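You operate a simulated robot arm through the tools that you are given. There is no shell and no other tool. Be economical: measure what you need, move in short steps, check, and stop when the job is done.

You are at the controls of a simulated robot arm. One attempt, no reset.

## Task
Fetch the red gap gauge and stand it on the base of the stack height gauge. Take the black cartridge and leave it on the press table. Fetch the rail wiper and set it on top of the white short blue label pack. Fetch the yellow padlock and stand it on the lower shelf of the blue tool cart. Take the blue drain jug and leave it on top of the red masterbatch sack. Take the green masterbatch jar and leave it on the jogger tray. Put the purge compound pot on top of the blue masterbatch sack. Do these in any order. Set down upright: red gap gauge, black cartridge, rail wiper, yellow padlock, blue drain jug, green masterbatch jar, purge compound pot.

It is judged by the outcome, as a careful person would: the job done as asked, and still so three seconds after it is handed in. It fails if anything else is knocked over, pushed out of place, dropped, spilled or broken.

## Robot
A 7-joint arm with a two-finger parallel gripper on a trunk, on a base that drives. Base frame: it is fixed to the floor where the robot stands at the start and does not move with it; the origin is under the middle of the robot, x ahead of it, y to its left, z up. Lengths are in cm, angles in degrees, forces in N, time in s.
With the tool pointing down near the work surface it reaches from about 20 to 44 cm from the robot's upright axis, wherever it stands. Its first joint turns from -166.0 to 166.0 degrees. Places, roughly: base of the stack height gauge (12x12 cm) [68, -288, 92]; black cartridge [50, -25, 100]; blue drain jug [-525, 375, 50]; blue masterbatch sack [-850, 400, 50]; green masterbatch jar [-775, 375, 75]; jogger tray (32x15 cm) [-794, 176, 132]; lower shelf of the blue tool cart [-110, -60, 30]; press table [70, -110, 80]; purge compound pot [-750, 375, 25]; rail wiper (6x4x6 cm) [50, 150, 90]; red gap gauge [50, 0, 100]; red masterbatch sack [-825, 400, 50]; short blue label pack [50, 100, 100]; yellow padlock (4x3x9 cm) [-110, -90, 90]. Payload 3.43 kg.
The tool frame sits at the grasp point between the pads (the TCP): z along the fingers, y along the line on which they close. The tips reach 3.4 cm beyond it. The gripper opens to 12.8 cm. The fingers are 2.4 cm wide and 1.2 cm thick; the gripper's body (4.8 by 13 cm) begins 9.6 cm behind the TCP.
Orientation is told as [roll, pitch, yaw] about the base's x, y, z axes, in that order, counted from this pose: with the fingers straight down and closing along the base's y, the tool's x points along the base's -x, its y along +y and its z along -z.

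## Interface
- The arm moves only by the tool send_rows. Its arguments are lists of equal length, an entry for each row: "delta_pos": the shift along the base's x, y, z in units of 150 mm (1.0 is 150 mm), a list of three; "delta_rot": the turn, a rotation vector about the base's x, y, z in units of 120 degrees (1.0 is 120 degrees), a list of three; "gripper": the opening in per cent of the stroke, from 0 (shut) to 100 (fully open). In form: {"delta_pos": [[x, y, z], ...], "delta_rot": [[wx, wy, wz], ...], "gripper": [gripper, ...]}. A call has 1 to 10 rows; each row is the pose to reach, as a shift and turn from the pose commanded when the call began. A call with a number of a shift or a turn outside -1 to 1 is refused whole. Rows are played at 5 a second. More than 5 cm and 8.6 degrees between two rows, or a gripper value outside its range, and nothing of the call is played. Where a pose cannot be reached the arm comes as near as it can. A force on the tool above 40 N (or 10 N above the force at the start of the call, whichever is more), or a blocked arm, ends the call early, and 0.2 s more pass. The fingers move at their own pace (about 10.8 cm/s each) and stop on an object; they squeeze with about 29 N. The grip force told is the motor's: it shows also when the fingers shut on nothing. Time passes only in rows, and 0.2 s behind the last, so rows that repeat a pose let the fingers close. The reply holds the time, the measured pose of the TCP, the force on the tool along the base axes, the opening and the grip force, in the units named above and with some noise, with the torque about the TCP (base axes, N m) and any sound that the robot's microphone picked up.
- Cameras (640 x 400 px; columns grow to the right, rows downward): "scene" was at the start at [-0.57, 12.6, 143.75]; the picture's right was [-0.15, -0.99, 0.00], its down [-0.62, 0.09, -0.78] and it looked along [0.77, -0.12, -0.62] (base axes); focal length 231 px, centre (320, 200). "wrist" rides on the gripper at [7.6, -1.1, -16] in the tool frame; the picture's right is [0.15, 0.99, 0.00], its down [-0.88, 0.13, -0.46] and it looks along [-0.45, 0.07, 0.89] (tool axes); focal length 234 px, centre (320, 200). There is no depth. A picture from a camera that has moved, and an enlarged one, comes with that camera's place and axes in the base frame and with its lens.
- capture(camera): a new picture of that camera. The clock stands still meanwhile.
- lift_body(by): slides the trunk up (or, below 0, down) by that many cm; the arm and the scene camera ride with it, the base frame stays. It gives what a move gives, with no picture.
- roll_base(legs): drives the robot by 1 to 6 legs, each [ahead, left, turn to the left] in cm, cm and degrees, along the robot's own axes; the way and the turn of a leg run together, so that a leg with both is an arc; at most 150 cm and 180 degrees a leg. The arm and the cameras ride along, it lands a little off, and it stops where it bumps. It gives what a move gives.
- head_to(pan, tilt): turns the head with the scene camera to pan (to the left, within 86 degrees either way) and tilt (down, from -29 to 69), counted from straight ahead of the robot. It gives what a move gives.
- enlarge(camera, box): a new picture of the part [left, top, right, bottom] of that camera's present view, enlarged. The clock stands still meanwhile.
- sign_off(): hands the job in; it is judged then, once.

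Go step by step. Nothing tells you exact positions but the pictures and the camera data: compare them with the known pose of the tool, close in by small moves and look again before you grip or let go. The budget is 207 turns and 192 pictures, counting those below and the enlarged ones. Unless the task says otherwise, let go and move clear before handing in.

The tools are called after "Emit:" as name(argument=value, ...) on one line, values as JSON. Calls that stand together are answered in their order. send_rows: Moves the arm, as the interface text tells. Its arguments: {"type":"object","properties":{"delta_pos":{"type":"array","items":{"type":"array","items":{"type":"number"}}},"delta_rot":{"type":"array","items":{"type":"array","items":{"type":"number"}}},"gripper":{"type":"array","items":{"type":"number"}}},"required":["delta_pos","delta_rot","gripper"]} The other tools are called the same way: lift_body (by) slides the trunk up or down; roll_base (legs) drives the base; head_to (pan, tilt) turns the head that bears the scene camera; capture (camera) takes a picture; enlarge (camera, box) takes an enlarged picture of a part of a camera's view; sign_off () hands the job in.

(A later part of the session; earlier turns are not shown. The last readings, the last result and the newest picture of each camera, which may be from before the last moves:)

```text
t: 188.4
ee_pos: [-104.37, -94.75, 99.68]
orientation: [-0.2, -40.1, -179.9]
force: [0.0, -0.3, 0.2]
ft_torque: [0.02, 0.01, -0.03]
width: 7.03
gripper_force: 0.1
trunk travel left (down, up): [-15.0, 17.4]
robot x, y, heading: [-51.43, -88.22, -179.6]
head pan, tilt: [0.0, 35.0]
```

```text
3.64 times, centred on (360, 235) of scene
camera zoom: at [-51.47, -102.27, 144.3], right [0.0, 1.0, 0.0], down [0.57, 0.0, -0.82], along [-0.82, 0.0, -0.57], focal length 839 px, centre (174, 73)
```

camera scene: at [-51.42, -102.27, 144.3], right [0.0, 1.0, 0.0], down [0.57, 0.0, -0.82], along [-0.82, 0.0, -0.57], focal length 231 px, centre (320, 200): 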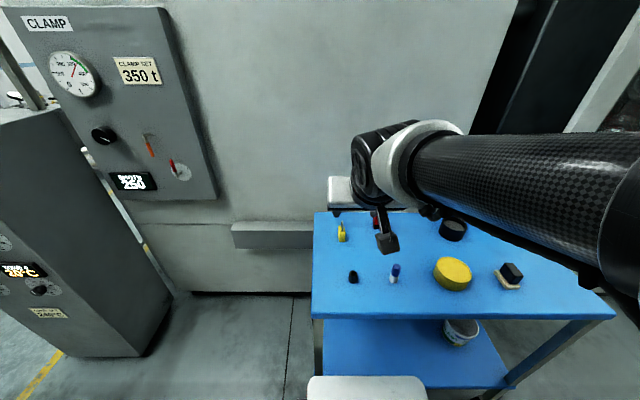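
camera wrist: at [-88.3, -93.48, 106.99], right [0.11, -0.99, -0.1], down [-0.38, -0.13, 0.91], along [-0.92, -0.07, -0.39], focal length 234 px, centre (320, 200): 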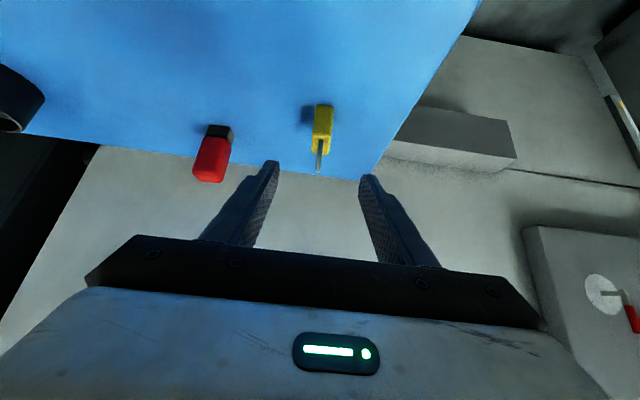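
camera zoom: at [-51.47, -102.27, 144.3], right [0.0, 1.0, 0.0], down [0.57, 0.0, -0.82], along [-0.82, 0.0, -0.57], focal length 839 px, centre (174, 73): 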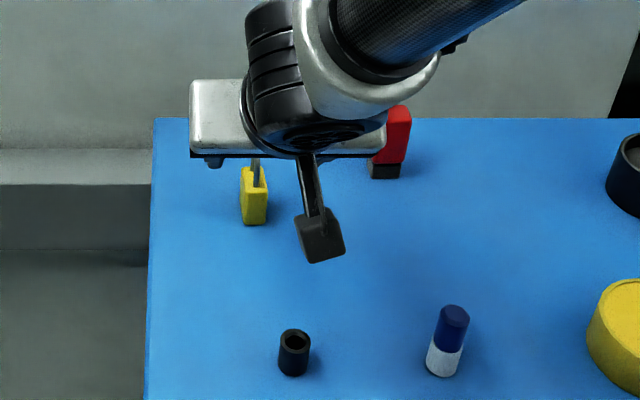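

Padlock centre ~(-111.3, -94.5). I go in along the tool axis and close on the body.

Emit:
send_rows(delta_pos=[[-0.14, 0.017, -0.24], [-0.28, 0.017, -0.48], [-0.427, 0.017, -0.7], [-0.427, 0.017, -0.7], [-0.427, 0.017, -0.7], [-0.427, 0.017, -0.7]], delta_rot=[[0, 0, 0], [0, 0, 0], [0, 0, 0], [0, 0, 0], [0, 0, 0], [0, 0, 0]], gripper=[55, 55, 55, 35, 20, 10])

Emit:
capture(camera="wrist")

Emit:
enlarge(camera="scene", box=[290, 180, 430, 290])

```text
t: 189.8
ee_pos: [-110.71, -94.59, 89.3]
orientation: [-0.2, -40.3, -179.8]
force: [1.2, -7.7, 17.4]
ft_torque: [-0.5, 0.17, 0.16]
width: 2.15
gripper_force: 29.1
trunk travel left (down, up): [-15.0, 17.4]
robot x, y, heading: [-51.48, -87.76, -180.2]
head pan, tilt: [0.0, 35.0]
```

```text
123 pictures are left
camera wrist: at [-94.7, -93.3, 96.61], right [0.11, -0.99, -0.1], down [-0.38, -0.13, 0.92], along [-0.92, -0.07, -0.39], focal length 234 px, centre (320, 200)
```

wrist: 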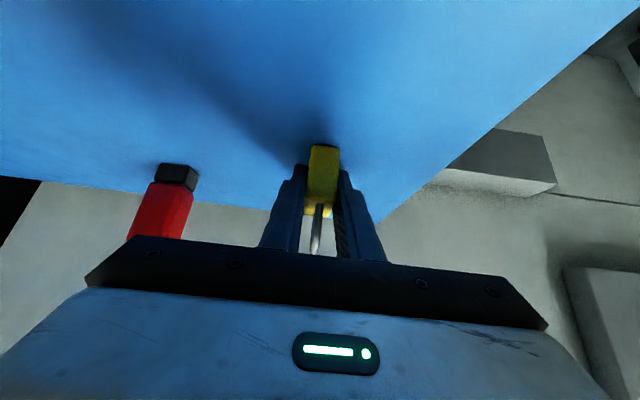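

```text
3.64 times, centred on (360, 235) of scene
camera zoom: at [-51.33, -102.32, 144.31], right [0.0, 1.0, 0.0], down [0.57, 0.0, -0.82], along [-0.82, 0.0, -0.57], focal length 839 px, centre (174, 73)
```

zoom: 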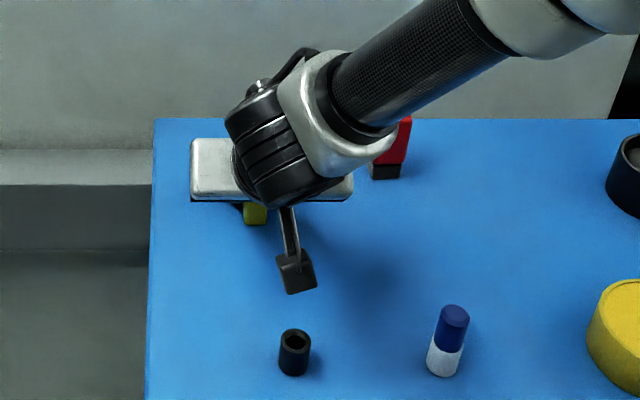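

Gripped the padlock body (fingertips just brush the shelf). I lift it and draw back.

Emit:
send_rows(delta_pos=[[0, 0, 0.1], [0, 0, 0.35], [0.1, 0, 0.65], [0.35, 0, 0.85], [0.6, 0, 1.0], [0.85, 0, 1.0], [1.0, 0, 1.0]], delta_rot=[[0, 0, 0], [0, 0, 0], [0, 0, 0], [0, 0, 0], [0, 0, 0], [0, 0, 0], [0, 0, 0]], gripper=[10, 10, 10, 10, 10, 10, 10])

Emit:
capture(camera="wrist")

```text
t: 191.4
ee_pos: [-95.8, -94.2, 103.75]
orientation: [0.1, -39.6, 179.8]
force: [-0.2, -1.5, -1.7]
ft_torque: [0.04, 0.0, -0.06]
width: 2.14
gripper_force: 29.3
trunk travel left (down, up): [-15.0, 17.4]
robot x, y, heading: [-52.1, -88.2, -179.6]
head pan, tilt: [0.0, 35.0]
```

```text
121 pictures are left
camera wrist: at [-79.72, -93.03, 111.19], right [0.11, -0.99, -0.09], down [-0.39, -0.13, 0.91], along [-0.91, -0.07, -0.4], focal length 234 px, centre (320, 200)
```

wrist: 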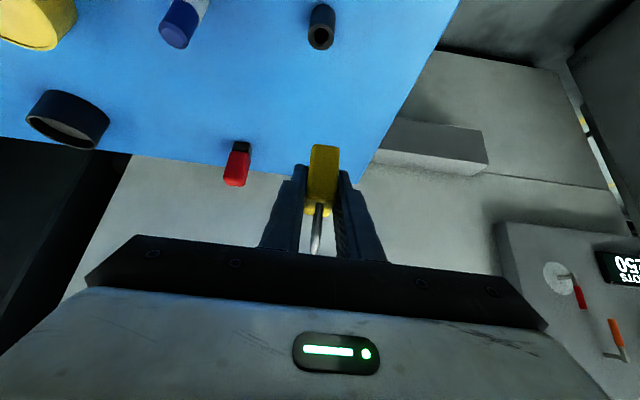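

Padlock held upright. I back off and shift right, then lower the trunk before reaching the lower shelf.

Emit:
roll_base(legs=[[-28, 0, 0], [0, -18, 0]])

Emit:
lift_body(by=-15)

Emit:
send_rows(delta_pos=[[0, 0, -0.3], [0, 0, -0.6], [0, 0, -0.9]], delta_rot=[[0, 0, 0], [0, 0, 0], [0, 0, 0]], gripper=[10, 10, 10])

Emit:
capture(camera="scene")

```text
t: 195.3
ee_pos: [-67.76, -76.39, 103.97]
orientation: [0.0, -39.6, -180.0]
force: [0.8, -1.2, -2.2]
ft_torque: [0.03, 0.04, -0.02]
width: 2.18
gripper_force: 29.1
trunk travel left (down, up): [-15.0, 17.4]
robot x, y, heading: [-23.32, -70.12, -179.8]
head pan, tilt: [0.0, 35.0]
```

```text
t: 197.1
ee_pos: [-67.7, -76.38, 88.67]
orientation: [0.1, -39.4, 179.8]
force: [1.0, -0.4, -1.1]
ft_torque: [0.01, 0.01, -0.03]
width: 2.18
gripper_force: 28.9
trunk travel left (down, up): [0.0, 32.4]
robot x, y, heading: [-23.73, -70.39, -179.7]
head pan, tilt: [0.0, 35.0]
```

```text
t: 197.7
ee_pos: [-65.72, -87.27, 85.47]
orientation: [22.0, -41.4, 176.5]
force: [-0.1, 0.9, -1.5]
ft_torque: [-0.11, 0.01, 0.09]
width: 2.16
gripper_force: 28.9
trunk travel left (down, up): [0.0, 32.4]
robot x, y, heading: [-23.45, -70.45, -180.0]
head pan, tilt: [0.0, 35.0]
stopped in row 3: the arm was blocked; the commanded pose is now the measured one
```

```text
120 pictures are left
camera scene: at [-23.5, -85.68, 130.3], right [-0.16, 0.99, 0.0], down [0.47, 0.08, -0.88], along [-0.87, -0.14, -0.48], focal length 231 px, centre (320, 200)
```

scene: 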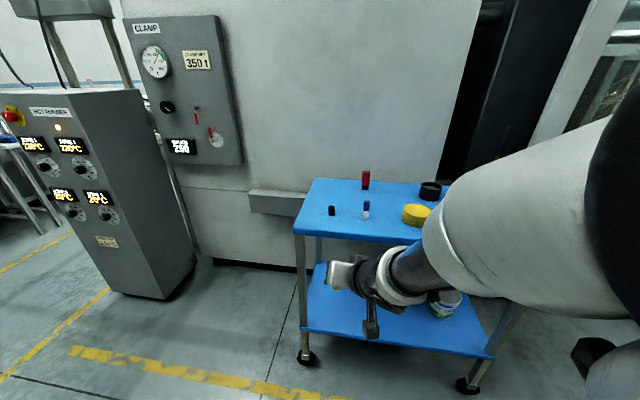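

The arm got blocked and twisted while lowering too close in. I straighten the tool, then will lower with more reach.

Emit:
send_rows(delta_pos=[[-0.05, 0.25, 0.07], [-0.1, 0.5, 0.14], [-0.13, 0.727, 0.2], [-0.13, 0.727, 0.2]], delta_rot=[[0.047, -0.004, -0.029], [0.094, -0.008, -0.058], [0.142, -0.012, -0.088], [0.142, -0.012, -0.088]], gripper=[10, 10, 10, 10])

Emit:
capture(camera="scene")

Emit:
capture(camera="wrist")

```text
t: 198.7
ee_pos: [-67.71, -76.77, 88.76]
orientation: [-2.9, -40.8, -176.7]
force: [0.1, -0.7, -1.5]
ft_torque: [0.0, 0.01, 0.0]
width: 2.15
gripper_force: 29.0
trunk travel left (down, up): [0.0, 32.4]
robot x, y, heading: [-23.73, -70.14, -179.7]
head pan, tilt: [0.0, 35.0]
```

```text
119 pictures are left
camera scene: at [-23.39, -84.6, 129.49], right [-0.04, 1.0, 0.0], down [0.56, 0.02, -0.83], along [-0.83, -0.03, -0.56], focal length 231 px, centre (320, 200)
```

scene: 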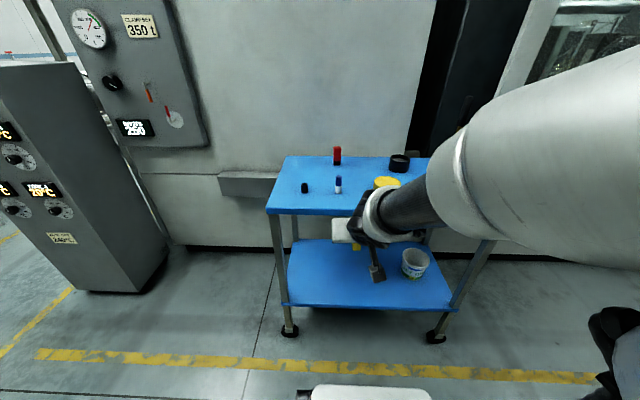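

```text
118 pictures are left
camera wrist: at [-51.49, -75.38, 95.85], right [0.14, -0.98, -0.13], down [-0.36, -0.17, 0.92], along [-0.92, -0.08, -0.38], focal length 234 px, centre (320, 200)
```

wrist: 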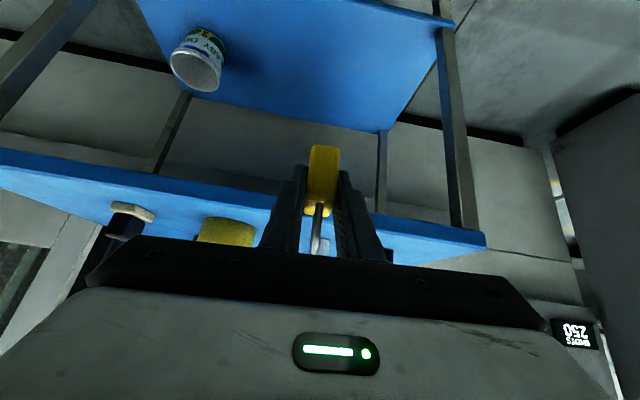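

Tool is straight again, padlock still held well. I back up a little, extend the arm outwards, then lower.

Emit:
roll_base(legs=[[-10, 0, 0]])

Emit:
send_rows(delta_pos=[[-0.25, 0, 0], [-0.5, 0, 0], [-0.7, 0, 0], [-0.7, 0, -0.2], [-0.7, 0, -0.45]], delta_rot=[[-0.018, -0.007, -0.012], [-0.018, -0.007, -0.012], [-0.018, -0.007, -0.012], [-0.018, -0.007, -0.012], [-0.018, -0.007, -0.012]], gripper=[10, 10, 10, 10, 10])

Emit:
capture(camera="scene")

```text
t: 199.9
ee_pos: [-57.75, -76.91, 88.83]
orientation: [-2.7, -40.9, -176.6]
force: [-0.3, -1.1, -1.6]
ft_torque: [-0.01, -0.02, 0.03]
width: 2.15
gripper_force: 29.5
trunk travel left (down, up): [0.0, 32.4]
robot x, y, heading: [-13.63, -70.16, -179.7]
head pan, tilt: [0.0, 35.0]
```

```text
t: 201.1
ee_pos: [-68.32, -76.72, 83.08]
orientation: [-0.1, -40.1, 180.0]
force: [0.1, 0.2, -0.6]
ft_torque: [-0.02, -0.02, 0.03]
width: 2.16
gripper_force: 28.7
out of reach, approached as far as the arm can: row 5
trunk travel left (down, up): [0.0, 32.4]
robot x, y, heading: [-13.28, -70.51, -180.0]
head pan, tilt: [0.0, 35.0]
```

```text
117 pictures are left
camera scene: at [-13.41, -84.23, 129.31], right [0.0, 1.0, 0.0], down [0.57, 0.0, -0.82], along [-0.82, 0.0, -0.57], focal length 231 px, centre (320, 200)
```

scene: 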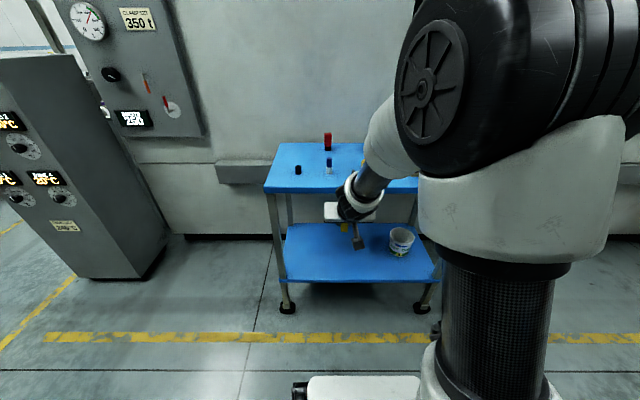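

At this tilt the arm runs out of wrist range going lower. I test whether a vertical tool gets down to shelf height here in free space (padlock just tilts in the hand meanwhile).

Emit:
send_rows(delta_pos=[[0.1, 0, 0.1], [0.2, 0, 0.1], [0.35, 0, 0.1], [0.5, 0, 0.1], [0.7, 0, 0.1], [0.7, 0, -0.1], [0.7, 0, -0.35], [0.7, 0, -0.6], [0.7, 0, -0.9]], delta_rot=[[0, -0.067, 0], [0, -0.134, 0], [0, -0.2, 0], [0, -0.267, 0], [0, -0.333, 0], [0, -0.333, 0], [0, -0.333, 0], [0, -0.333, 0], [0, -0.333, 0]], gripper=[10, 10, 10, 10, 10, 10, 10, 10, 10])

Emit:
send_rows(delta_pos=[[0, 0, -0.3], [0, 0, -0.6], [0, 0, -0.9], [0, 0, -1.0]], delta_rot=[[0, 0, 0], [0, 0, 0], [0, 0, 0], [0, 0, 0]], gripper=[10, 10, 10, 10])

Emit:
capture(camera="scene")

```text
t: 203.1
ee_pos: [-57.79, -76.72, 69.64]
orientation: [0.2, -0.1, -179.9]
force: [0.1, 1.1, -0.7]
ft_torque: [0.02, 0.03, -0.01]
width: 2.18
gripper_force: 29.3
out of reach, approached as far as the arm can: row 1
trunk travel left (down, up): [0.0, 32.4]
robot x, y, heading: [-13.49, -70.24, -179.7]
head pan, tilt: [0.0, 35.0]
```

```text
t: 204.1
ee_pos: [-58.1, -76.71, 54.61]
orientation: [0.2, -0.1, -180.0]
force: [0.7, 0.0, -1.2]
ft_torque: [-0.02, 0.03, -0.02]
width: 2.16
gripper_force: 29.0
trunk travel left (down, up): [0.0, 32.4]
robot x, y, heading: [-13.47, -70.32, -180.0]
head pan, tilt: [0.0, 35.0]
```

```text
116 pictures are left
camera scene: at [-13.4, -84.24, 129.31], right [0.0, 1.0, 0.0], down [0.57, 0.0, -0.82], along [-0.82, 0.0, -0.57], focal length 231 px, centre (320, 200)
```

scene: 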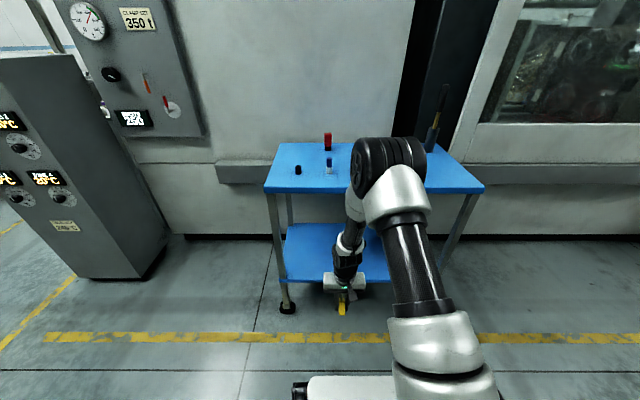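

Vertical reaches low, but the forearm would foul the top shelf edge. I test tilting forward again from this low height.

Emit:
send_rows(delta_pos=[[-0.1, 0, 0], [-0.2, 0, 0], [-0.3, 0, 0], [-0.4, 0, 0], [-0.5, 0, 0]], delta_rot=[[0, 0.067, 0], [0, 0.134, 0], [0, 0.2, 0], [0, 0.267, 0], [0, 0.333, 0]], gripper=[10, 10, 10, 10, 10])

Emit:
capture(camera="scene")

```text
t: 205.3
ee_pos: [-65.48, -76.71, 54.74]
orientation: [0.1, -40.2, -179.9]
force: [-0.4, 0.5, -0.2]
ft_torque: [-0.01, -0.03, 0.01]
width: 2.15
gripper_force: 28.7
trunk travel left (down, up): [0.0, 32.4]
robot x, y, heading: [-13.5, -69.64, -180.2]
head pan, tilt: [0.0, 35.0]
```

```text
115 pictures are left
camera scene: at [-13.41, -84.24, 129.31], right [0.0, 1.0, 0.0], down [0.57, 0.0, -0.82], along [-0.82, 0.0, -0.57], focal length 231 px, centre (320, 200)
```

scene: 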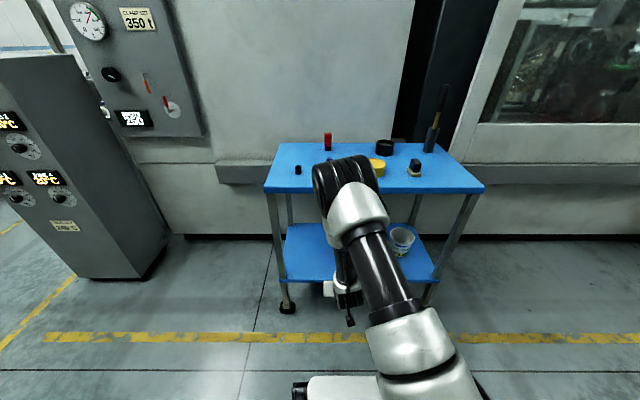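

It reaches: padlock upright, 52 cm ahead at z 55. I lower further here in free space, reaching a little further out.

Emit:
send_rows(delta_pos=[[-0.1, 0, -0.25], [-0.2, 0, -0.5], [-0.27, 0, -0.75], [-0.27, 0, -1.0]], delta_rot=[[0, 0, 0], [0, 0, 0], [0, 0, 0], [0, 0, 0]], gripper=[10, 10, 10, 10])

Emit:
capture(camera="scene")

Emit:
capture(camera="wrist")

```text
t: 206.3
ee_pos: [-69.47, -76.77, 39.74]
orientation: [0.1, -40.1, -180.1]
force: [0.5, -0.1, -1.1]
ft_torque: [0.01, -0.02, -0.02]
width: 2.16
gripper_force: 29.2
trunk travel left (down, up): [0.0, 32.4]
robot x, y, heading: [-13.52, -70.18, -180.0]
head pan, tilt: [0.0, 35.0]
```

```text
114 pictures are left
camera scene: at [-13.4, -84.24, 129.31], right [0.0, 1.0, 0.0], down [0.57, 0.0, -0.82], along [-0.82, 0.0, -0.57], focal length 231 px, centre (320, 200)
```

scene: 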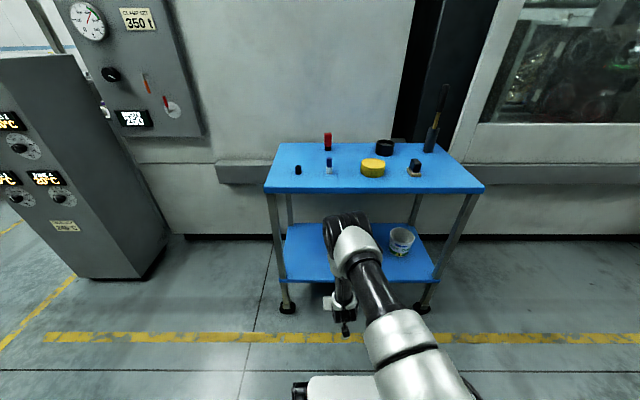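

```text
113 pictures are left
camera wrist: at [-53.3, -75.37, 46.93], right [0.11, -0.99, -0.09], down [-0.38, -0.13, 0.92], along [-0.92, -0.07, -0.39], focal length 234 px, centre (320, 200)
```

wrist: 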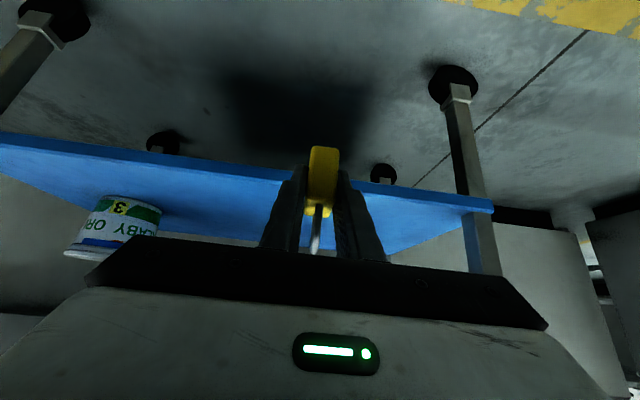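

Padlock is upright 5 cm above shelf level. I now drive the base in gently, 14 cm first, watching the elbow against the top shelf edge.

Emit:
roll_base(legs=[[14, 0, 0]])

Emit:
head_to(pan=0, tilt=55)

Emit:
capture(camera="scene")

Emit:
capture(camera="wrist")

```text
t: 207.6
ee_pos: [-83.33, -76.76, 39.62]
orientation: [0.2, -40.2, -179.8]
force: [0.0, 0.1, -0.5]
ft_torque: [-0.01, -0.02, -0.01]
width: 2.17
gripper_force: 28.2
trunk travel left (down, up): [0.0, 32.4]
robot x, y, heading: [-27.9, -70.06, -180.0]
head pan, tilt: [0.0, 35.0]
```

```text
t: 208.4
ee_pos: [-83.45, -76.74, 39.82]
orientation: [0.2, -40.1, -179.8]
force: [0.0, -0.1, -1.8]
ft_torque: [-0.02, -0.03, 0.01]
width: 2.16
gripper_force: 28.9
trunk travel left (down, up): [0.0, 32.4]
robot x, y, heading: [-27.53, -70.69, -179.7]
head pan, tilt: [0.0, 55.0]
```

```text
112 pictures are left
camera scene: at [-25.81, -84.28, 126.49], right [0.0, 1.0, 0.0], down [0.82, 0.0, -0.57], along [-0.57, 0.0, -0.82], focal length 231 px, centre (320, 200)
```

scene: 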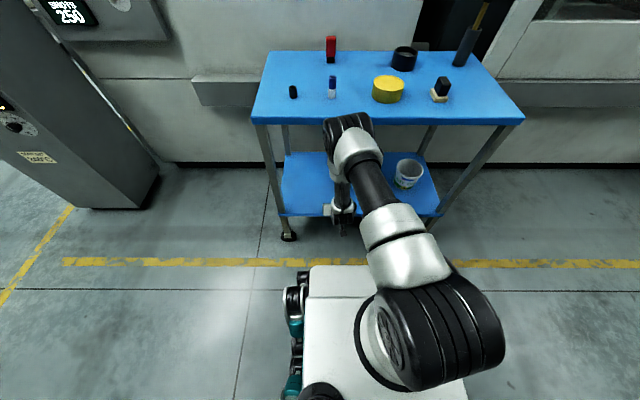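

```text
111 pictures are left
camera wrist: at [-67.27, -75.47, 46.95], right [0.12, -0.99, -0.09], down [-0.38, -0.13, 0.92], along [-0.92, -0.07, -0.39], focal length 234 px, centre (320, 200)
```

wrist: 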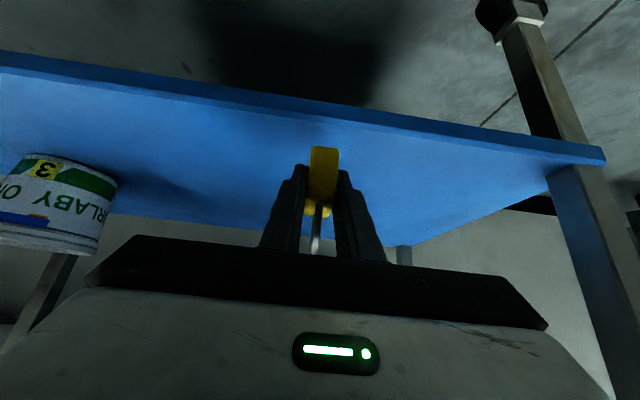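

The elbow would come close to the top shelf's edge. I raise the trunk 8 cm so the elbow clears above it, and lower the hand correspondingly.

Emit:
roll_base(legs=[[-6, 0, 0]])

Emit:
lift_body(by=8)

Emit:
send_rows(delta_pos=[[0, 0, -0.25], [0, 0, -0.5], [0, 0, -0.7]], delta_rot=[[0, 0, 0], [0, 0, 0], [0, 0, 0]], gripper=[10, 10, 10])

Emit:
capture(camera="scene")

```text
t: 209.4
ee_pos: [-77.42, -76.84, 39.6]
orientation: [0.1, -40.1, -179.8]
force: [0.3, 0.4, -1.1]
ft_torque: [-0.02, 0.0, 0.03]
width: 2.17
gripper_force: 29.1
trunk travel left (down, up): [0.0, 32.4]
robot x, y, heading: [-21.62, -69.96, -179.7]
head pan, tilt: [0.0, 55.0]
```

```text
t: 210.6
ee_pos: [-77.46, -76.81, 47.6]
orientation: [0.1, -40.1, -179.8]
force: [0.1, -0.5, -1.5]
ft_torque: [0.01, 0.02, 0.0]
width: 2.14
gripper_force: 29.1
trunk travel left (down, up): [-8.0, 24.4]
robot x, y, heading: [-21.54, -69.86, -179.9]
head pan, tilt: [0.0, 55.0]
```

```text
t: 211.4
ee_pos: [-77.47, -76.94, 37.19]
orientation: [0.1, -40.1, -179.7]
force: [0.6, 1.1, -1.3]
ft_torque: [0.01, 0.02, 0.0]
width: 2.17
gripper_force: 29.2
trunk travel left (down, up): [-8.0, 24.4]
robot x, y, heading: [-21.33, -69.88, -179.6]
head pan, tilt: [0.0, 55.0]
```

```text
110 pictures are left
camera scene: at [-19.85, -84.26, 134.49], right [0.0, 1.0, 0.0], down [0.82, 0.0, -0.57], along [-0.57, 0.0, -0.82], focal length 231 px, centre (320, 200)
```

scene: 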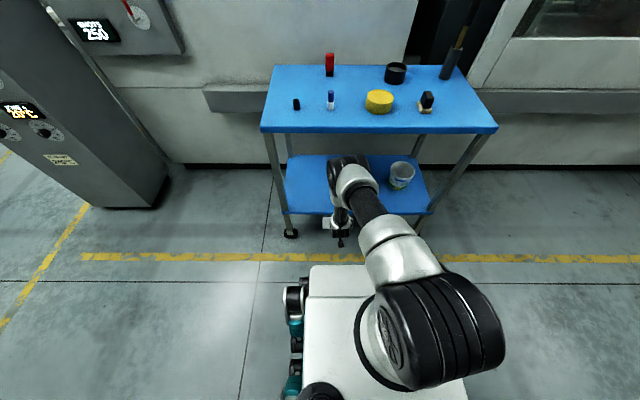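

Good: hand at shelf height with the elbow higher. I drive in 6 cm and look.

Emit:
roll_base(legs=[[6, 0, 0]])

Emit:
capture(camera="scene")

Emit:
capture(camera="wrist")

```text
t: 212.3
ee_pos: [-83.36, -76.74, 37.13]
orientation: [0.2, -40.1, -179.8]
force: [0.2, 0.3, -0.6]
ft_torque: [-0.01, 0.01, 0.0]
width: 2.16
gripper_force: 28.5
trunk travel left (down, up): [-8.0, 24.4]
robot x, y, heading: [-27.31, -69.99, -179.9]
head pan, tilt: [0.0, 55.0]
```

```text
109 pictures are left
camera scene: at [-25.82, -84.29, 134.48], right [0.0, 1.0, 0.0], down [0.82, 0.0, -0.57], along [-0.57, 0.0, -0.82], focal length 231 px, centre (320, 200)
```

scene: 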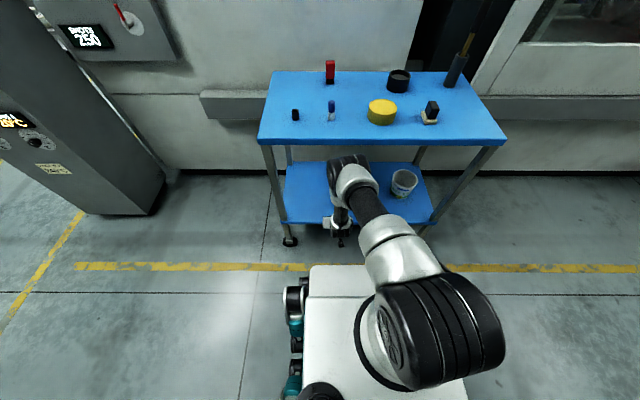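

```text
108 pictures are left
camera wrist: at [-67.28, -75.5, 44.45], right [0.12, -0.99, -0.09], down [-0.38, -0.13, 0.92], along [-0.92, -0.07, -0.39], focal length 234 px, centre (320, 200)
```

wrist: 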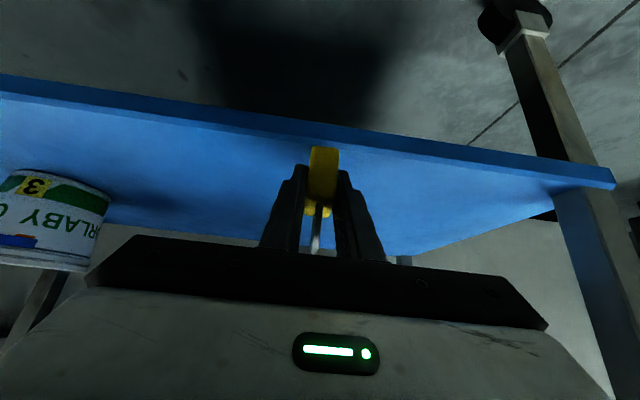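

The elbow's front lies clear of the shelf edge with room for 4.5 cm more. I go in.

Emit:
roll_base(legs=[[4.5, 0, 0]])

Emit:
capture(camera="wrist")

Emit:
capture(camera="scene")

```text
t: 213.2
ee_pos: [-87.83, -76.82, 37.16]
orientation: [0.2, -40.2, -179.8]
force: [-0.1, 0.2, -0.8]
ft_torque: [0.0, 0.03, -0.01]
width: 2.14
gripper_force: 28.8
trunk travel left (down, up): [-8.0, 24.4]
robot x, y, heading: [-32.06, -70.42, -179.6]
head pan, tilt: [0.0, 55.0]
```

```text
107 pictures are left
camera wrist: at [-71.69, -75.52, 44.45], right [0.12, -0.99, -0.09], down [-0.38, -0.13, 0.92], along [-0.92, -0.07, -0.39], focal length 234 px, centre (320, 200)
```

wrist: 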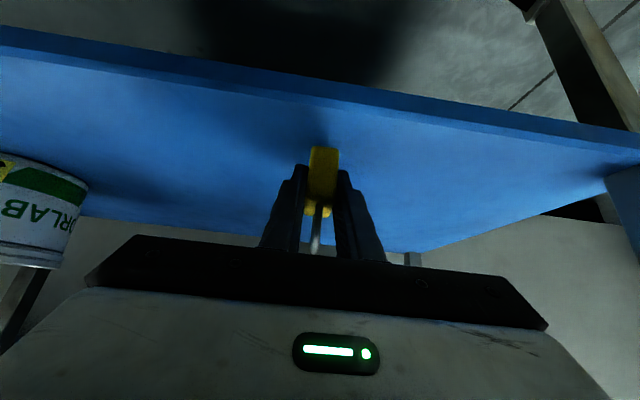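

```text
106 pictures are left
camera scene: at [-30.25, -84.31, 134.48], right [0.0, 1.0, 0.0], down [0.82, 0.0, -0.57], along [-0.57, 0.0, -0.82], focal length 231 px, centre (320, 200)
```

scene: 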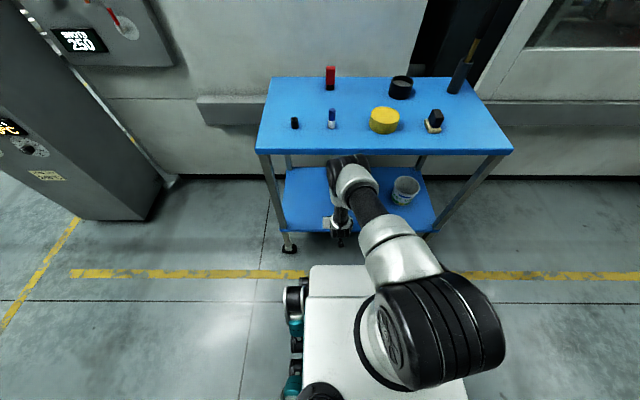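

Padlock is over the shelf, 1–2 cm in. I go another 1.2 cm with the arm while lowering gently.

Emit:
send_rows(delta_pos=[[-0.04, 0, 0], [-0.08, 0, -0.03], [-0.08, 0, -0.08]], delta_rot=[[0, 0, 0], [0, 0, 0], [0, 0, 0]], gripper=[10, 10, 10])

Emit:
capture(camera="wrist")

Emit:
enlarge(camera="scene", box=[260, 90, 440, 260])

```text
t: 214.1
ee_pos: [-89.15, -76.95, 35.94]
orientation: [0.2, -40.1, -179.8]
force: [-0.5, 0.3, -1.3]
ft_torque: [0.0, 0.01, 0.01]
width: 2.16
gripper_force: 28.7
trunk travel left (down, up): [-8.0, 24.4]
robot x, y, heading: [-32.06, -70.06, -179.7]
head pan, tilt: [0.0, 55.0]
```

```text
105 pictures are left
camera wrist: at [-72.93, -75.52, 43.25], right [0.12, -0.99, -0.09], down [-0.38, -0.13, 0.92], along [-0.92, -0.07, -0.39], focal length 234 px, centre (320, 200)
```

wrist: 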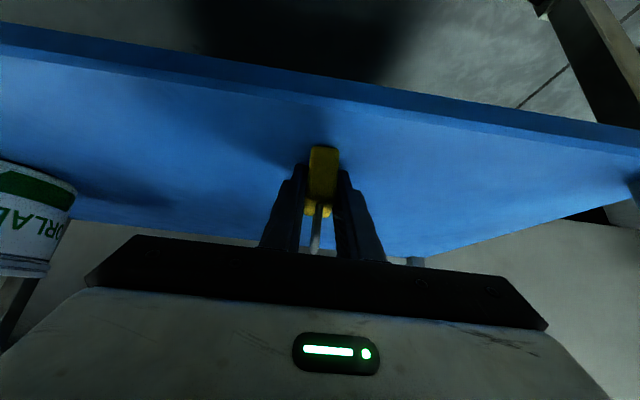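

```text
2.35 times, centred on (350, 175) of scene
camera zoom: at [-30.25, -84.31, 134.48], right [0.0, 1.0, 0.0], down [0.82, 0.0, -0.57], along [-0.57, 0.0, -0.82], focal length 543 px, centre (249, 259)
```

zoom: 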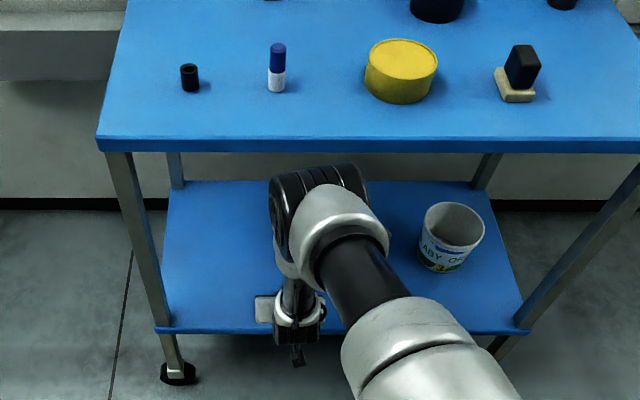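

Elbow is visibly clear. I keep lowering in small steps to contact.

Emit:
send_rows(delta_pos=[[0, 0, -0.02], [0, 0, -0.04]], delta_rot=[[0, 0, 0], [0, 0, 0]], gripper=[10, 10])

Emit:
send_rows(delta_pos=[[0, 0, -0.02]], delta_rot=[[0, 0, 0]], gripper=[10])

Emit:
send_rows(delta_pos=[[0, 0, -0.015]], delta_rot=[[0, 0, 0]], gripper=[10])

Emit:
send_rows(delta_pos=[[0, 0, -0.015]], delta_rot=[[0, 0, 0]], gripper=[10])

```text
t: 214.7
ee_pos: [-89.47, -76.98, 35.92]
orientation: [0.2, -40.8, -179.8]
force: [4.3, 2.1, 20.0]
ft_torque: [0.06, -0.45, 0.05]
width: 2.14
gripper_force: 29.0
trunk travel left (down, up): [-8.0, 24.4]
robot x, y, heading: [-31.97, -70.23, -179.5]
head pan, tilt: [0.0, 55.0]
stopped in row 2: the force on the tool passed its limit at 47 N (the readings are from after the stop); the commanded pose is now the measured one
```

```text
t: 215.0
ee_pos: [-89.69, -76.93, 35.91]
orientation: [0.3, -41.1, -179.8]
force: [3.0, 0.7, 17.6]
ft_torque: [0.08, -0.39, -0.01]
width: 2.16
gripper_force: 28.5
trunk travel left (down, up): [-8.0, 24.4]
robot x, y, heading: [-31.84, -70.21, -179.3]
head pan, tilt: [0.0, 55.0]
stopped in row 1: the force on the tool passed its limit at 46 N (the readings are from after the stop); the commanded pose is now the measured one
```

```text
t: 215.5
ee_pos: [-89.97, -77.05, 35.84]
orientation: [0.3, -41.4, -179.8]
force: [2.2, 0.3, 17.1]
ft_torque: [0.06, -0.39, 0.02]
width: 2.16
gripper_force: 28.6
trunk travel left (down, up): [-8.0, 24.4]
robot x, y, heading: [-32.23, -70.37, -180.0]
head pan, tilt: [0.0, 55.0]
stopped in row 1: the force on the tool passed its limit at 42 N (the readings are from after the stop); the commanded pose is now the measured one
```

```text
t: 216.0
ee_pos: [-90.1, -77.0, 35.8]
orientation: [0.3, -41.7, -179.9]
force: [3.2, 0.8, 18.0]
ft_torque: [0.08, -0.39, 0.0]
width: 2.19
gripper_force: 29.2
trunk travel left (down, up): [-8.0, 24.4]
robot x, y, heading: [-32.04, -70.4, -179.4]
head pan, tilt: [0.0, 55.0]
stopped in row 1: the force on the tool passed its limit at 41 N (the readings are from after the stop); the commanded pose is now the measured one
```

Contact reached at z ≈ 35.9. I ease up slightly and undo the small extra pitch before letting go.

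Emit:
send_rows(delta_pos=[[0.02, 0, 0.02], [0.03, 0, 0.03]], delta_rot=[[0, -0.006, 0], [0, -0.013, 0]], gripper=[10, 10])

Emit:
capture(camera="wrist")

```text
t: 216.6
ee_pos: [-89.39, -77.02, 36.02]
orientation: [0.3, -39.8, -179.8]
force: [0.1, 0.1, -0.9]
ft_torque: [0.01, 0.02, 0.04]
width: 2.16
gripper_force: 29.2
trunk travel left (down, up): [-8.0, 24.4]
robot x, y, heading: [-31.91, -69.92, -179.6]
head pan, tilt: [0.0, 55.0]
```

```text
103 pictures are left
camera wrist: at [-73.28, -75.6, 43.39], right [0.12, -0.99, -0.09], down [-0.39, -0.13, 0.91], along [-0.92, -0.07, -0.4], focal length 234 px, centre (320, 200)
```

wrist: 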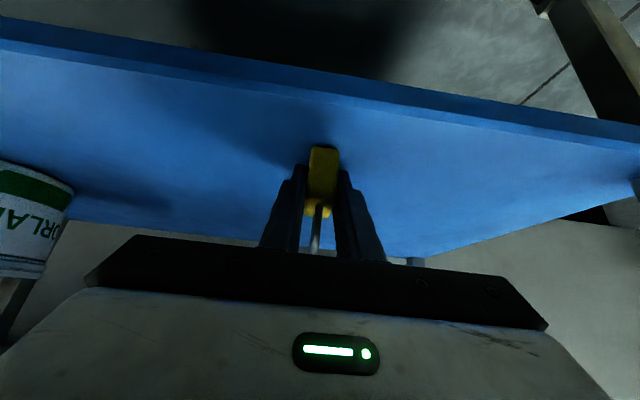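

Now a gentle 1–1.5 mm lowering, then release.

Emit:
send_rows(delta_pos=[[0, 0, -0.01]], delta_rot=[[0, 0, 0]], gripper=[10])

```text
t: 217.0
ee_pos: [-89.43, -77.1, 35.82]
orientation: [0.3, -39.8, -179.8]
force: [-0.1, 0.8, -1.5]
ft_torque: [0.05, -0.01, -0.01]
width: 2.19
gripper_force: 29.4
trunk travel left (down, up): [-8.0, 24.4]
robot x, y, heading: [-32.01, -69.79, -179.8]
head pan, tilt: [0.0, 55.0]
```

Emit:
send_rows(delta_pos=[[0, 0, -0.008]], delta_rot=[[0, 0, 0]], gripper=[10])

```text
t: 217.4
ee_pos: [-89.38, -76.89, 35.86]
orientation: [0.3, -40.0, -179.9]
force: [1.6, 0.7, 3.5]
ft_torque: [0.06, -0.05, -0.04]
width: 2.15
gripper_force: 29.1
trunk travel left (down, up): [-8.0, 24.4]
robot x, y, heading: [-31.43, -70.28, -179.9]
head pan, tilt: [0.0, 55.0]
```

Light contact. I open and withdraw along the tool axis.

Emit:
send_rows(delta_pos=[[0, 0, 0.004], [0, 0, 0.004], [0, 0, 0.004], [0, 0, 0.004]], delta_rot=[[0, 0, 0], [0, 0, 0], [0, 0, 0], [0, 0, 0]], gripper=[25, 35, 45, 50])

Emit:
send_rows(delta_pos=[[0.1, 0, 0.1], [0.25, 0, 0.25], [0.45, 0, 0.4], [0.7, 0, 0.5]], delta_rot=[[0, 0, 0], [0, 0, 0], [0, 0, 0], [0, 0, 0]], gripper=[50, 50, 50, 50])

Emit:
capture(camera="wrist")

```text
t: 218.4
ee_pos: [-89.44, -76.91, 35.92]
orientation: [0.3, -39.7, -179.8]
force: [-0.1, -0.5, 0.7]
ft_torque: [-0.01, 0.05, 0.0]
width: 6.39
gripper_force: 0.1
trunk travel left (down, up): [-8.0, 24.4]
robot x, y, heading: [-31.83, -70.26, -179.6]
head pan, tilt: [0.0, 55.0]
```

```text
t: 219.4
ee_pos: [-78.98, -77.13, 43.33]
orientation: [0.2, -39.9, -179.9]
force: [0.4, 0.2, 0.0]
ft_torque: [-0.01, -0.04, 0.0]
width: 6.42
gripper_force: 0.0
trunk travel left (down, up): [-8.0, 24.4]
robot x, y, heading: [-32.04, -70.19, -179.2]
head pan, tilt: [0.0, 55.0]
```

```text
102 pictures are left
camera wrist: at [-62.83, -75.65, 50.8], right [0.12, -0.99, -0.09], down [-0.38, -0.13, 0.91], along [-0.92, -0.07, -0.39], focal length 234 px, centre (320, 200)
```

wrist: 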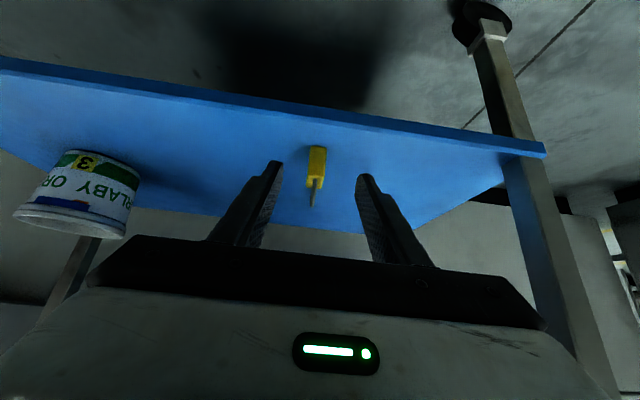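

Padlock stands on the lower shelf. I back out, set the arm to a vertical carrying pose, and look toward the far area.

Emit:
roll_base(legs=[[-22, 0, 0]])

Emit:
send_rows(delta_pos=[[0.05, 0, 0.1], [0.1, 0, 0.2], [0.15, 0, 0.3], [0.2, 0, 0.4], [0.25, 0, 0.6], [0.25, 0, 0.9], [0.25, 0, 1.0]], delta_rot=[[0, -0.067, 0], [0, -0.134, 0], [0, -0.2, 0], [0, -0.267, 0], [0, -0.333, 0], [0, -0.333, 0], [0, -0.333, 0]], gripper=[50, 50, 50, 50, 50, 50, 50])

Emit:
send_rows(delta_pos=[[0, 0, 0.3], [0.1, 0, 0.6], [0.2, 0, 0.9], [0.3, 0, 1.0]], delta_rot=[[0, 0, 0], [0, 0, 0], [0, 0, 0], [0, 0, 0]], gripper=[50, 50, 50, 50])

Emit:
head_to(pan=-80, tilt=15)

Emit:
capture(camera="scene")

```text
t: 221.1
ee_pos: [-56.97, -76.94, 43.33]
orientation: [0.2, -39.7, -179.9]
force: [-0.7, -0.2, -0.7]
ft_torque: [-0.01, 0.0, 0.01]
width: 6.4
gripper_force: 0.1
trunk travel left (down, up): [-8.0, 24.4]
robot x, y, heading: [-10.08, -70.11, -179.8]
head pan, tilt: [0.0, 55.0]
```

```text
t: 222.7
ee_pos: [-53.22, -76.85, 58.35]
orientation: [0.5, 0.2, -179.9]
force: [0.0, -1.3, 0.0]
ft_torque: [0.01, -0.01, 0.02]
width: 6.41
gripper_force: 0.0
trunk travel left (down, up): [-8.0, 24.4]
robot x, y, heading: [-10.22, -70.04, -179.9]
head pan, tilt: [0.0, 55.0]
```

```text
t: 223.7
ee_pos: [-48.69, -76.93, 73.37]
orientation: [0.4, 0.1, -179.9]
force: [-0.1, -0.4, 0.1]
ft_torque: [-0.02, -0.01, 0.03]
width: 6.41
gripper_force: 0.1
trunk travel left (down, up): [-8.0, 24.4]
robot x, y, heading: [-10.23, -70.44, -179.8]
head pan, tilt: [0.0, 55.0]
```

```text
t: 225.2
ee_pos: [-48.62, -77.01, 73.36]
orientation: [0.4, 0.1, -179.9]
force: [-0.1, 0.0, 0.3]
ft_torque: [0.01, 0.02, -0.02]
width: 6.4
gripper_force: 0.1
trunk travel left (down, up): [-8.0, 24.4]
robot x, y, heading: [-10.1, -70.26, -179.9]
head pan, tilt: [-80.0, 15.0]
```

```text
101 pictures are left
camera scene: at [-2.65, -74.99, 140.5], right [0.98, 0.18, 0.0], down [0.05, -0.26, -0.97], along [-0.17, 0.95, -0.26], focal length 231 px, centre (320, 200)
```

scene: 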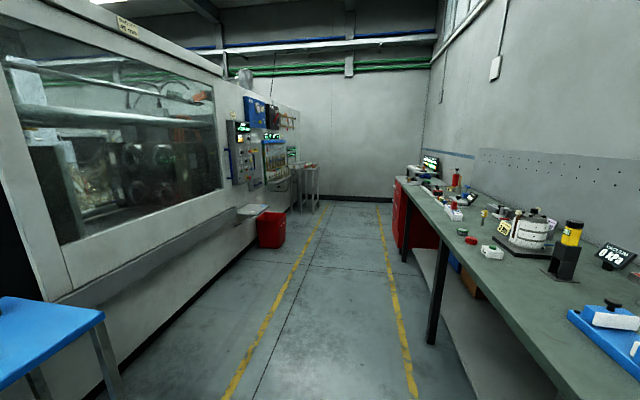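

A corridor runs to +y between the machine and bench. I turn to face +y, drive along it, and look around at the end.

Emit:
roll_base(legs=[[0, 0, -90], [150, 0, 0], [120, 0, 0]])

Emit:
head_to(pan=25, tilt=12)

Emit:
capture(camera="scene")

```text
t: 242.3
ee_pos: [-14.08, 240.04, 73.29]
orientation: [0.4, 0.0, 89.2]
force: [0.5, 0.4, 0.3]
ft_torque: [-0.01, 0.0, -0.04]
width: 6.39
gripper_force: 0.0
trunk travel left (down, up): [-8.0, 24.4]
robot x, y, heading: [-7.99, 201.34, 89.2]
head pan, tilt: [-80.0, 15.0]
```

```text
t: 244.1
ee_pos: [-14.05, 240.12, 73.36]
orientation: [0.4, 0.0, 89.1]
force: [-0.8, -0.6, 0.1]
ft_torque: [-0.03, -0.02, 0.01]
width: 6.41
gripper_force: 0.1
trunk travel left (down, up): [-8.0, 24.4]
robot x, y, heading: [-8.11, 201.06, 89.2]
head pan, tilt: [25.0, 12.0]
```

```text
100 pictures are left
camera scene: at [-25.94, 200.82, 140.99], right [0.91, 0.41, 0.0], down [0.09, -0.19, -0.98], along [-0.4, 0.89, -0.21], focal length 231 px, centre (320, 200)
```

scene: 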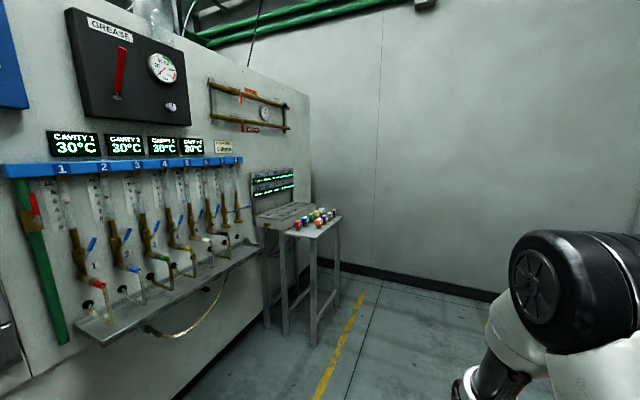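

The machine ends with a gap along the far wall (tables to y≈380, wall ≈ 460). I go there, face -x and look along it.

Emit:
roll_base(legs=[[110, 0, 0], [0, 0, 90.8], [0, -105, 0]])

Emit:
head_to(pan=0, tilt=15)

Emit:
capture(camera="scene")

```text
t: 263.3
ee_pos: [-45.8, 407.91, 73.52]
orientation: [0.4, 0.0, -179.8]
force: [0.6, -0.4, 1.3]
ft_torque: [0.0, 0.01, -0.01]
width: 6.38
gripper_force: 0.1
trunk travel left (down, up): [-8.0, 24.4]
robot x, y, heading: [-7.3, 414.92, -179.5]
head pan, tilt: [25.0, 12.0]
stopped in leg 3: the robot was blocked; the commanded pose is now the measured one
```

```text
t: 264.2
ee_pos: [-45.84, 408.04, 73.43]
orientation: [0.4, 0.1, -179.7]
force: [0.3, 0.2, 1.2]
ft_torque: [0.0, 0.0, 0.0]
width: 6.41
gripper_force: 0.1
trunk travel left (down, up): [-8.0, 24.4]
robot x, y, heading: [-7.39, 414.81, -179.5]
head pan, tilt: [0.0, 15.0]
```

```text
99 pictures are left
camera scene: at [-7.44, 400.77, 140.51], right [-0.01, 1.0, 0.0], down [0.26, 0.0, -0.97], along [-0.97, -0.01, -0.26], focal length 231 px, centre (320, 200)
```

scene: 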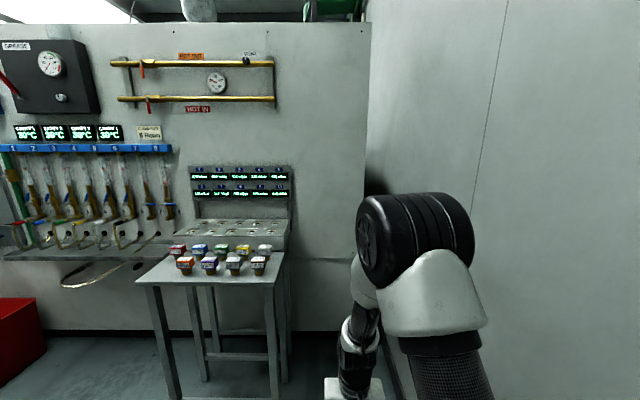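

The way is closed here (machine meets wall). I go back the whole corridor to the cross aisle at y ≈ -285.

Emit:
roll_base(legs=[[0, 150, 0], [0, 150, 0], [0, 150, 0], [0, 150, 0], [0, 100, 0]])

Emit:
capture(camera="scene")

```text
t: 330.4
ee_pos: [-36.18, -288.48, 73.37]
orientation: [0.5, 0.1, -179.2]
force: [-0.3, 0.2, 0.5]
ft_torque: [0.01, 0.0, 0.01]
width: 6.4
gripper_force: 0.0
trunk travel left (down, up): [-8.0, 24.4]
robot x, y, heading: [2.53, -281.18, -179.0]
head pan, tilt: [0.0, 15.0]
```

```text
98 pictures are left
camera scene: at [2.23, -295.3, 140.51], right [-0.02, 1.0, 0.0], down [0.26, 0.0, -0.97], along [-0.97, -0.02, -0.26], focal length 231 px, centre (320, 200)
```

scene: 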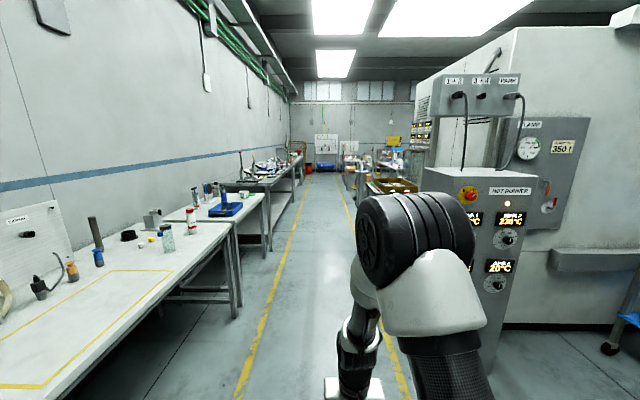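

The cross aisle runs to -x, centred near y -296. I drive along it and look again.

Emit:
roll_base(legs=[[0, 14, -0.9], [150, 0, 0], [150, 0, 0], [150, 0, 0]])

Emit:
head_to(pan=-35, tilt=12)

Emit:
capture(camera="scene")

```text
t: 353.5
ee_pos: [-487.35, -300.58, 73.32]
orientation: [0.4, 0.1, 180.0]
force: [0.2, -0.3, -0.3]
ft_torque: [0.06, 0.0, 0.04]
width: 6.4
gripper_force: 0.0
trunk travel left (down, up): [-8.0, 24.4]
robot x, y, heading: [-448.86, -293.99, -179.7]
head pan, tilt: [0.0, 15.0]
```

```text
t: 354.5
ee_pos: [-487.41, -300.78, 73.47]
orientation: [0.3, 0.1, 179.9]
force: [0.7, -0.6, 0.7]
ft_torque: [0.04, -0.01, -0.03]
width: 6.41
gripper_force: 0.0
trunk travel left (down, up): [-8.0, 24.4]
robot x, y, heading: [-448.89, -293.83, -179.6]
head pan, tilt: [-35.0, 12.0]
```

```text
97 pictures are left
camera scene: at [-447.38, -302.73, 140.99], right [0.57, 0.82, 0.0], down [0.17, -0.12, -0.98], along [-0.8, 0.56, -0.21], focal length 231 px, centre (320, 200)
```

scene: 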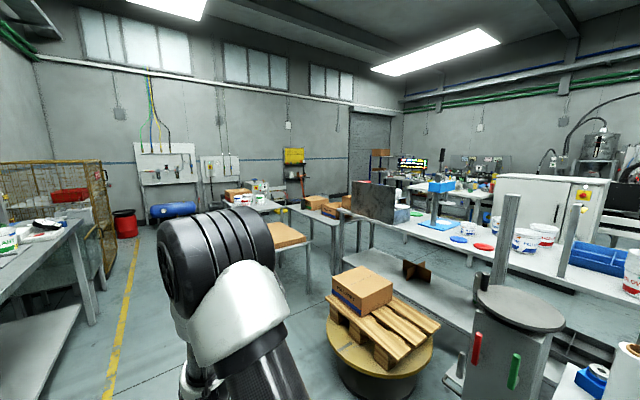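

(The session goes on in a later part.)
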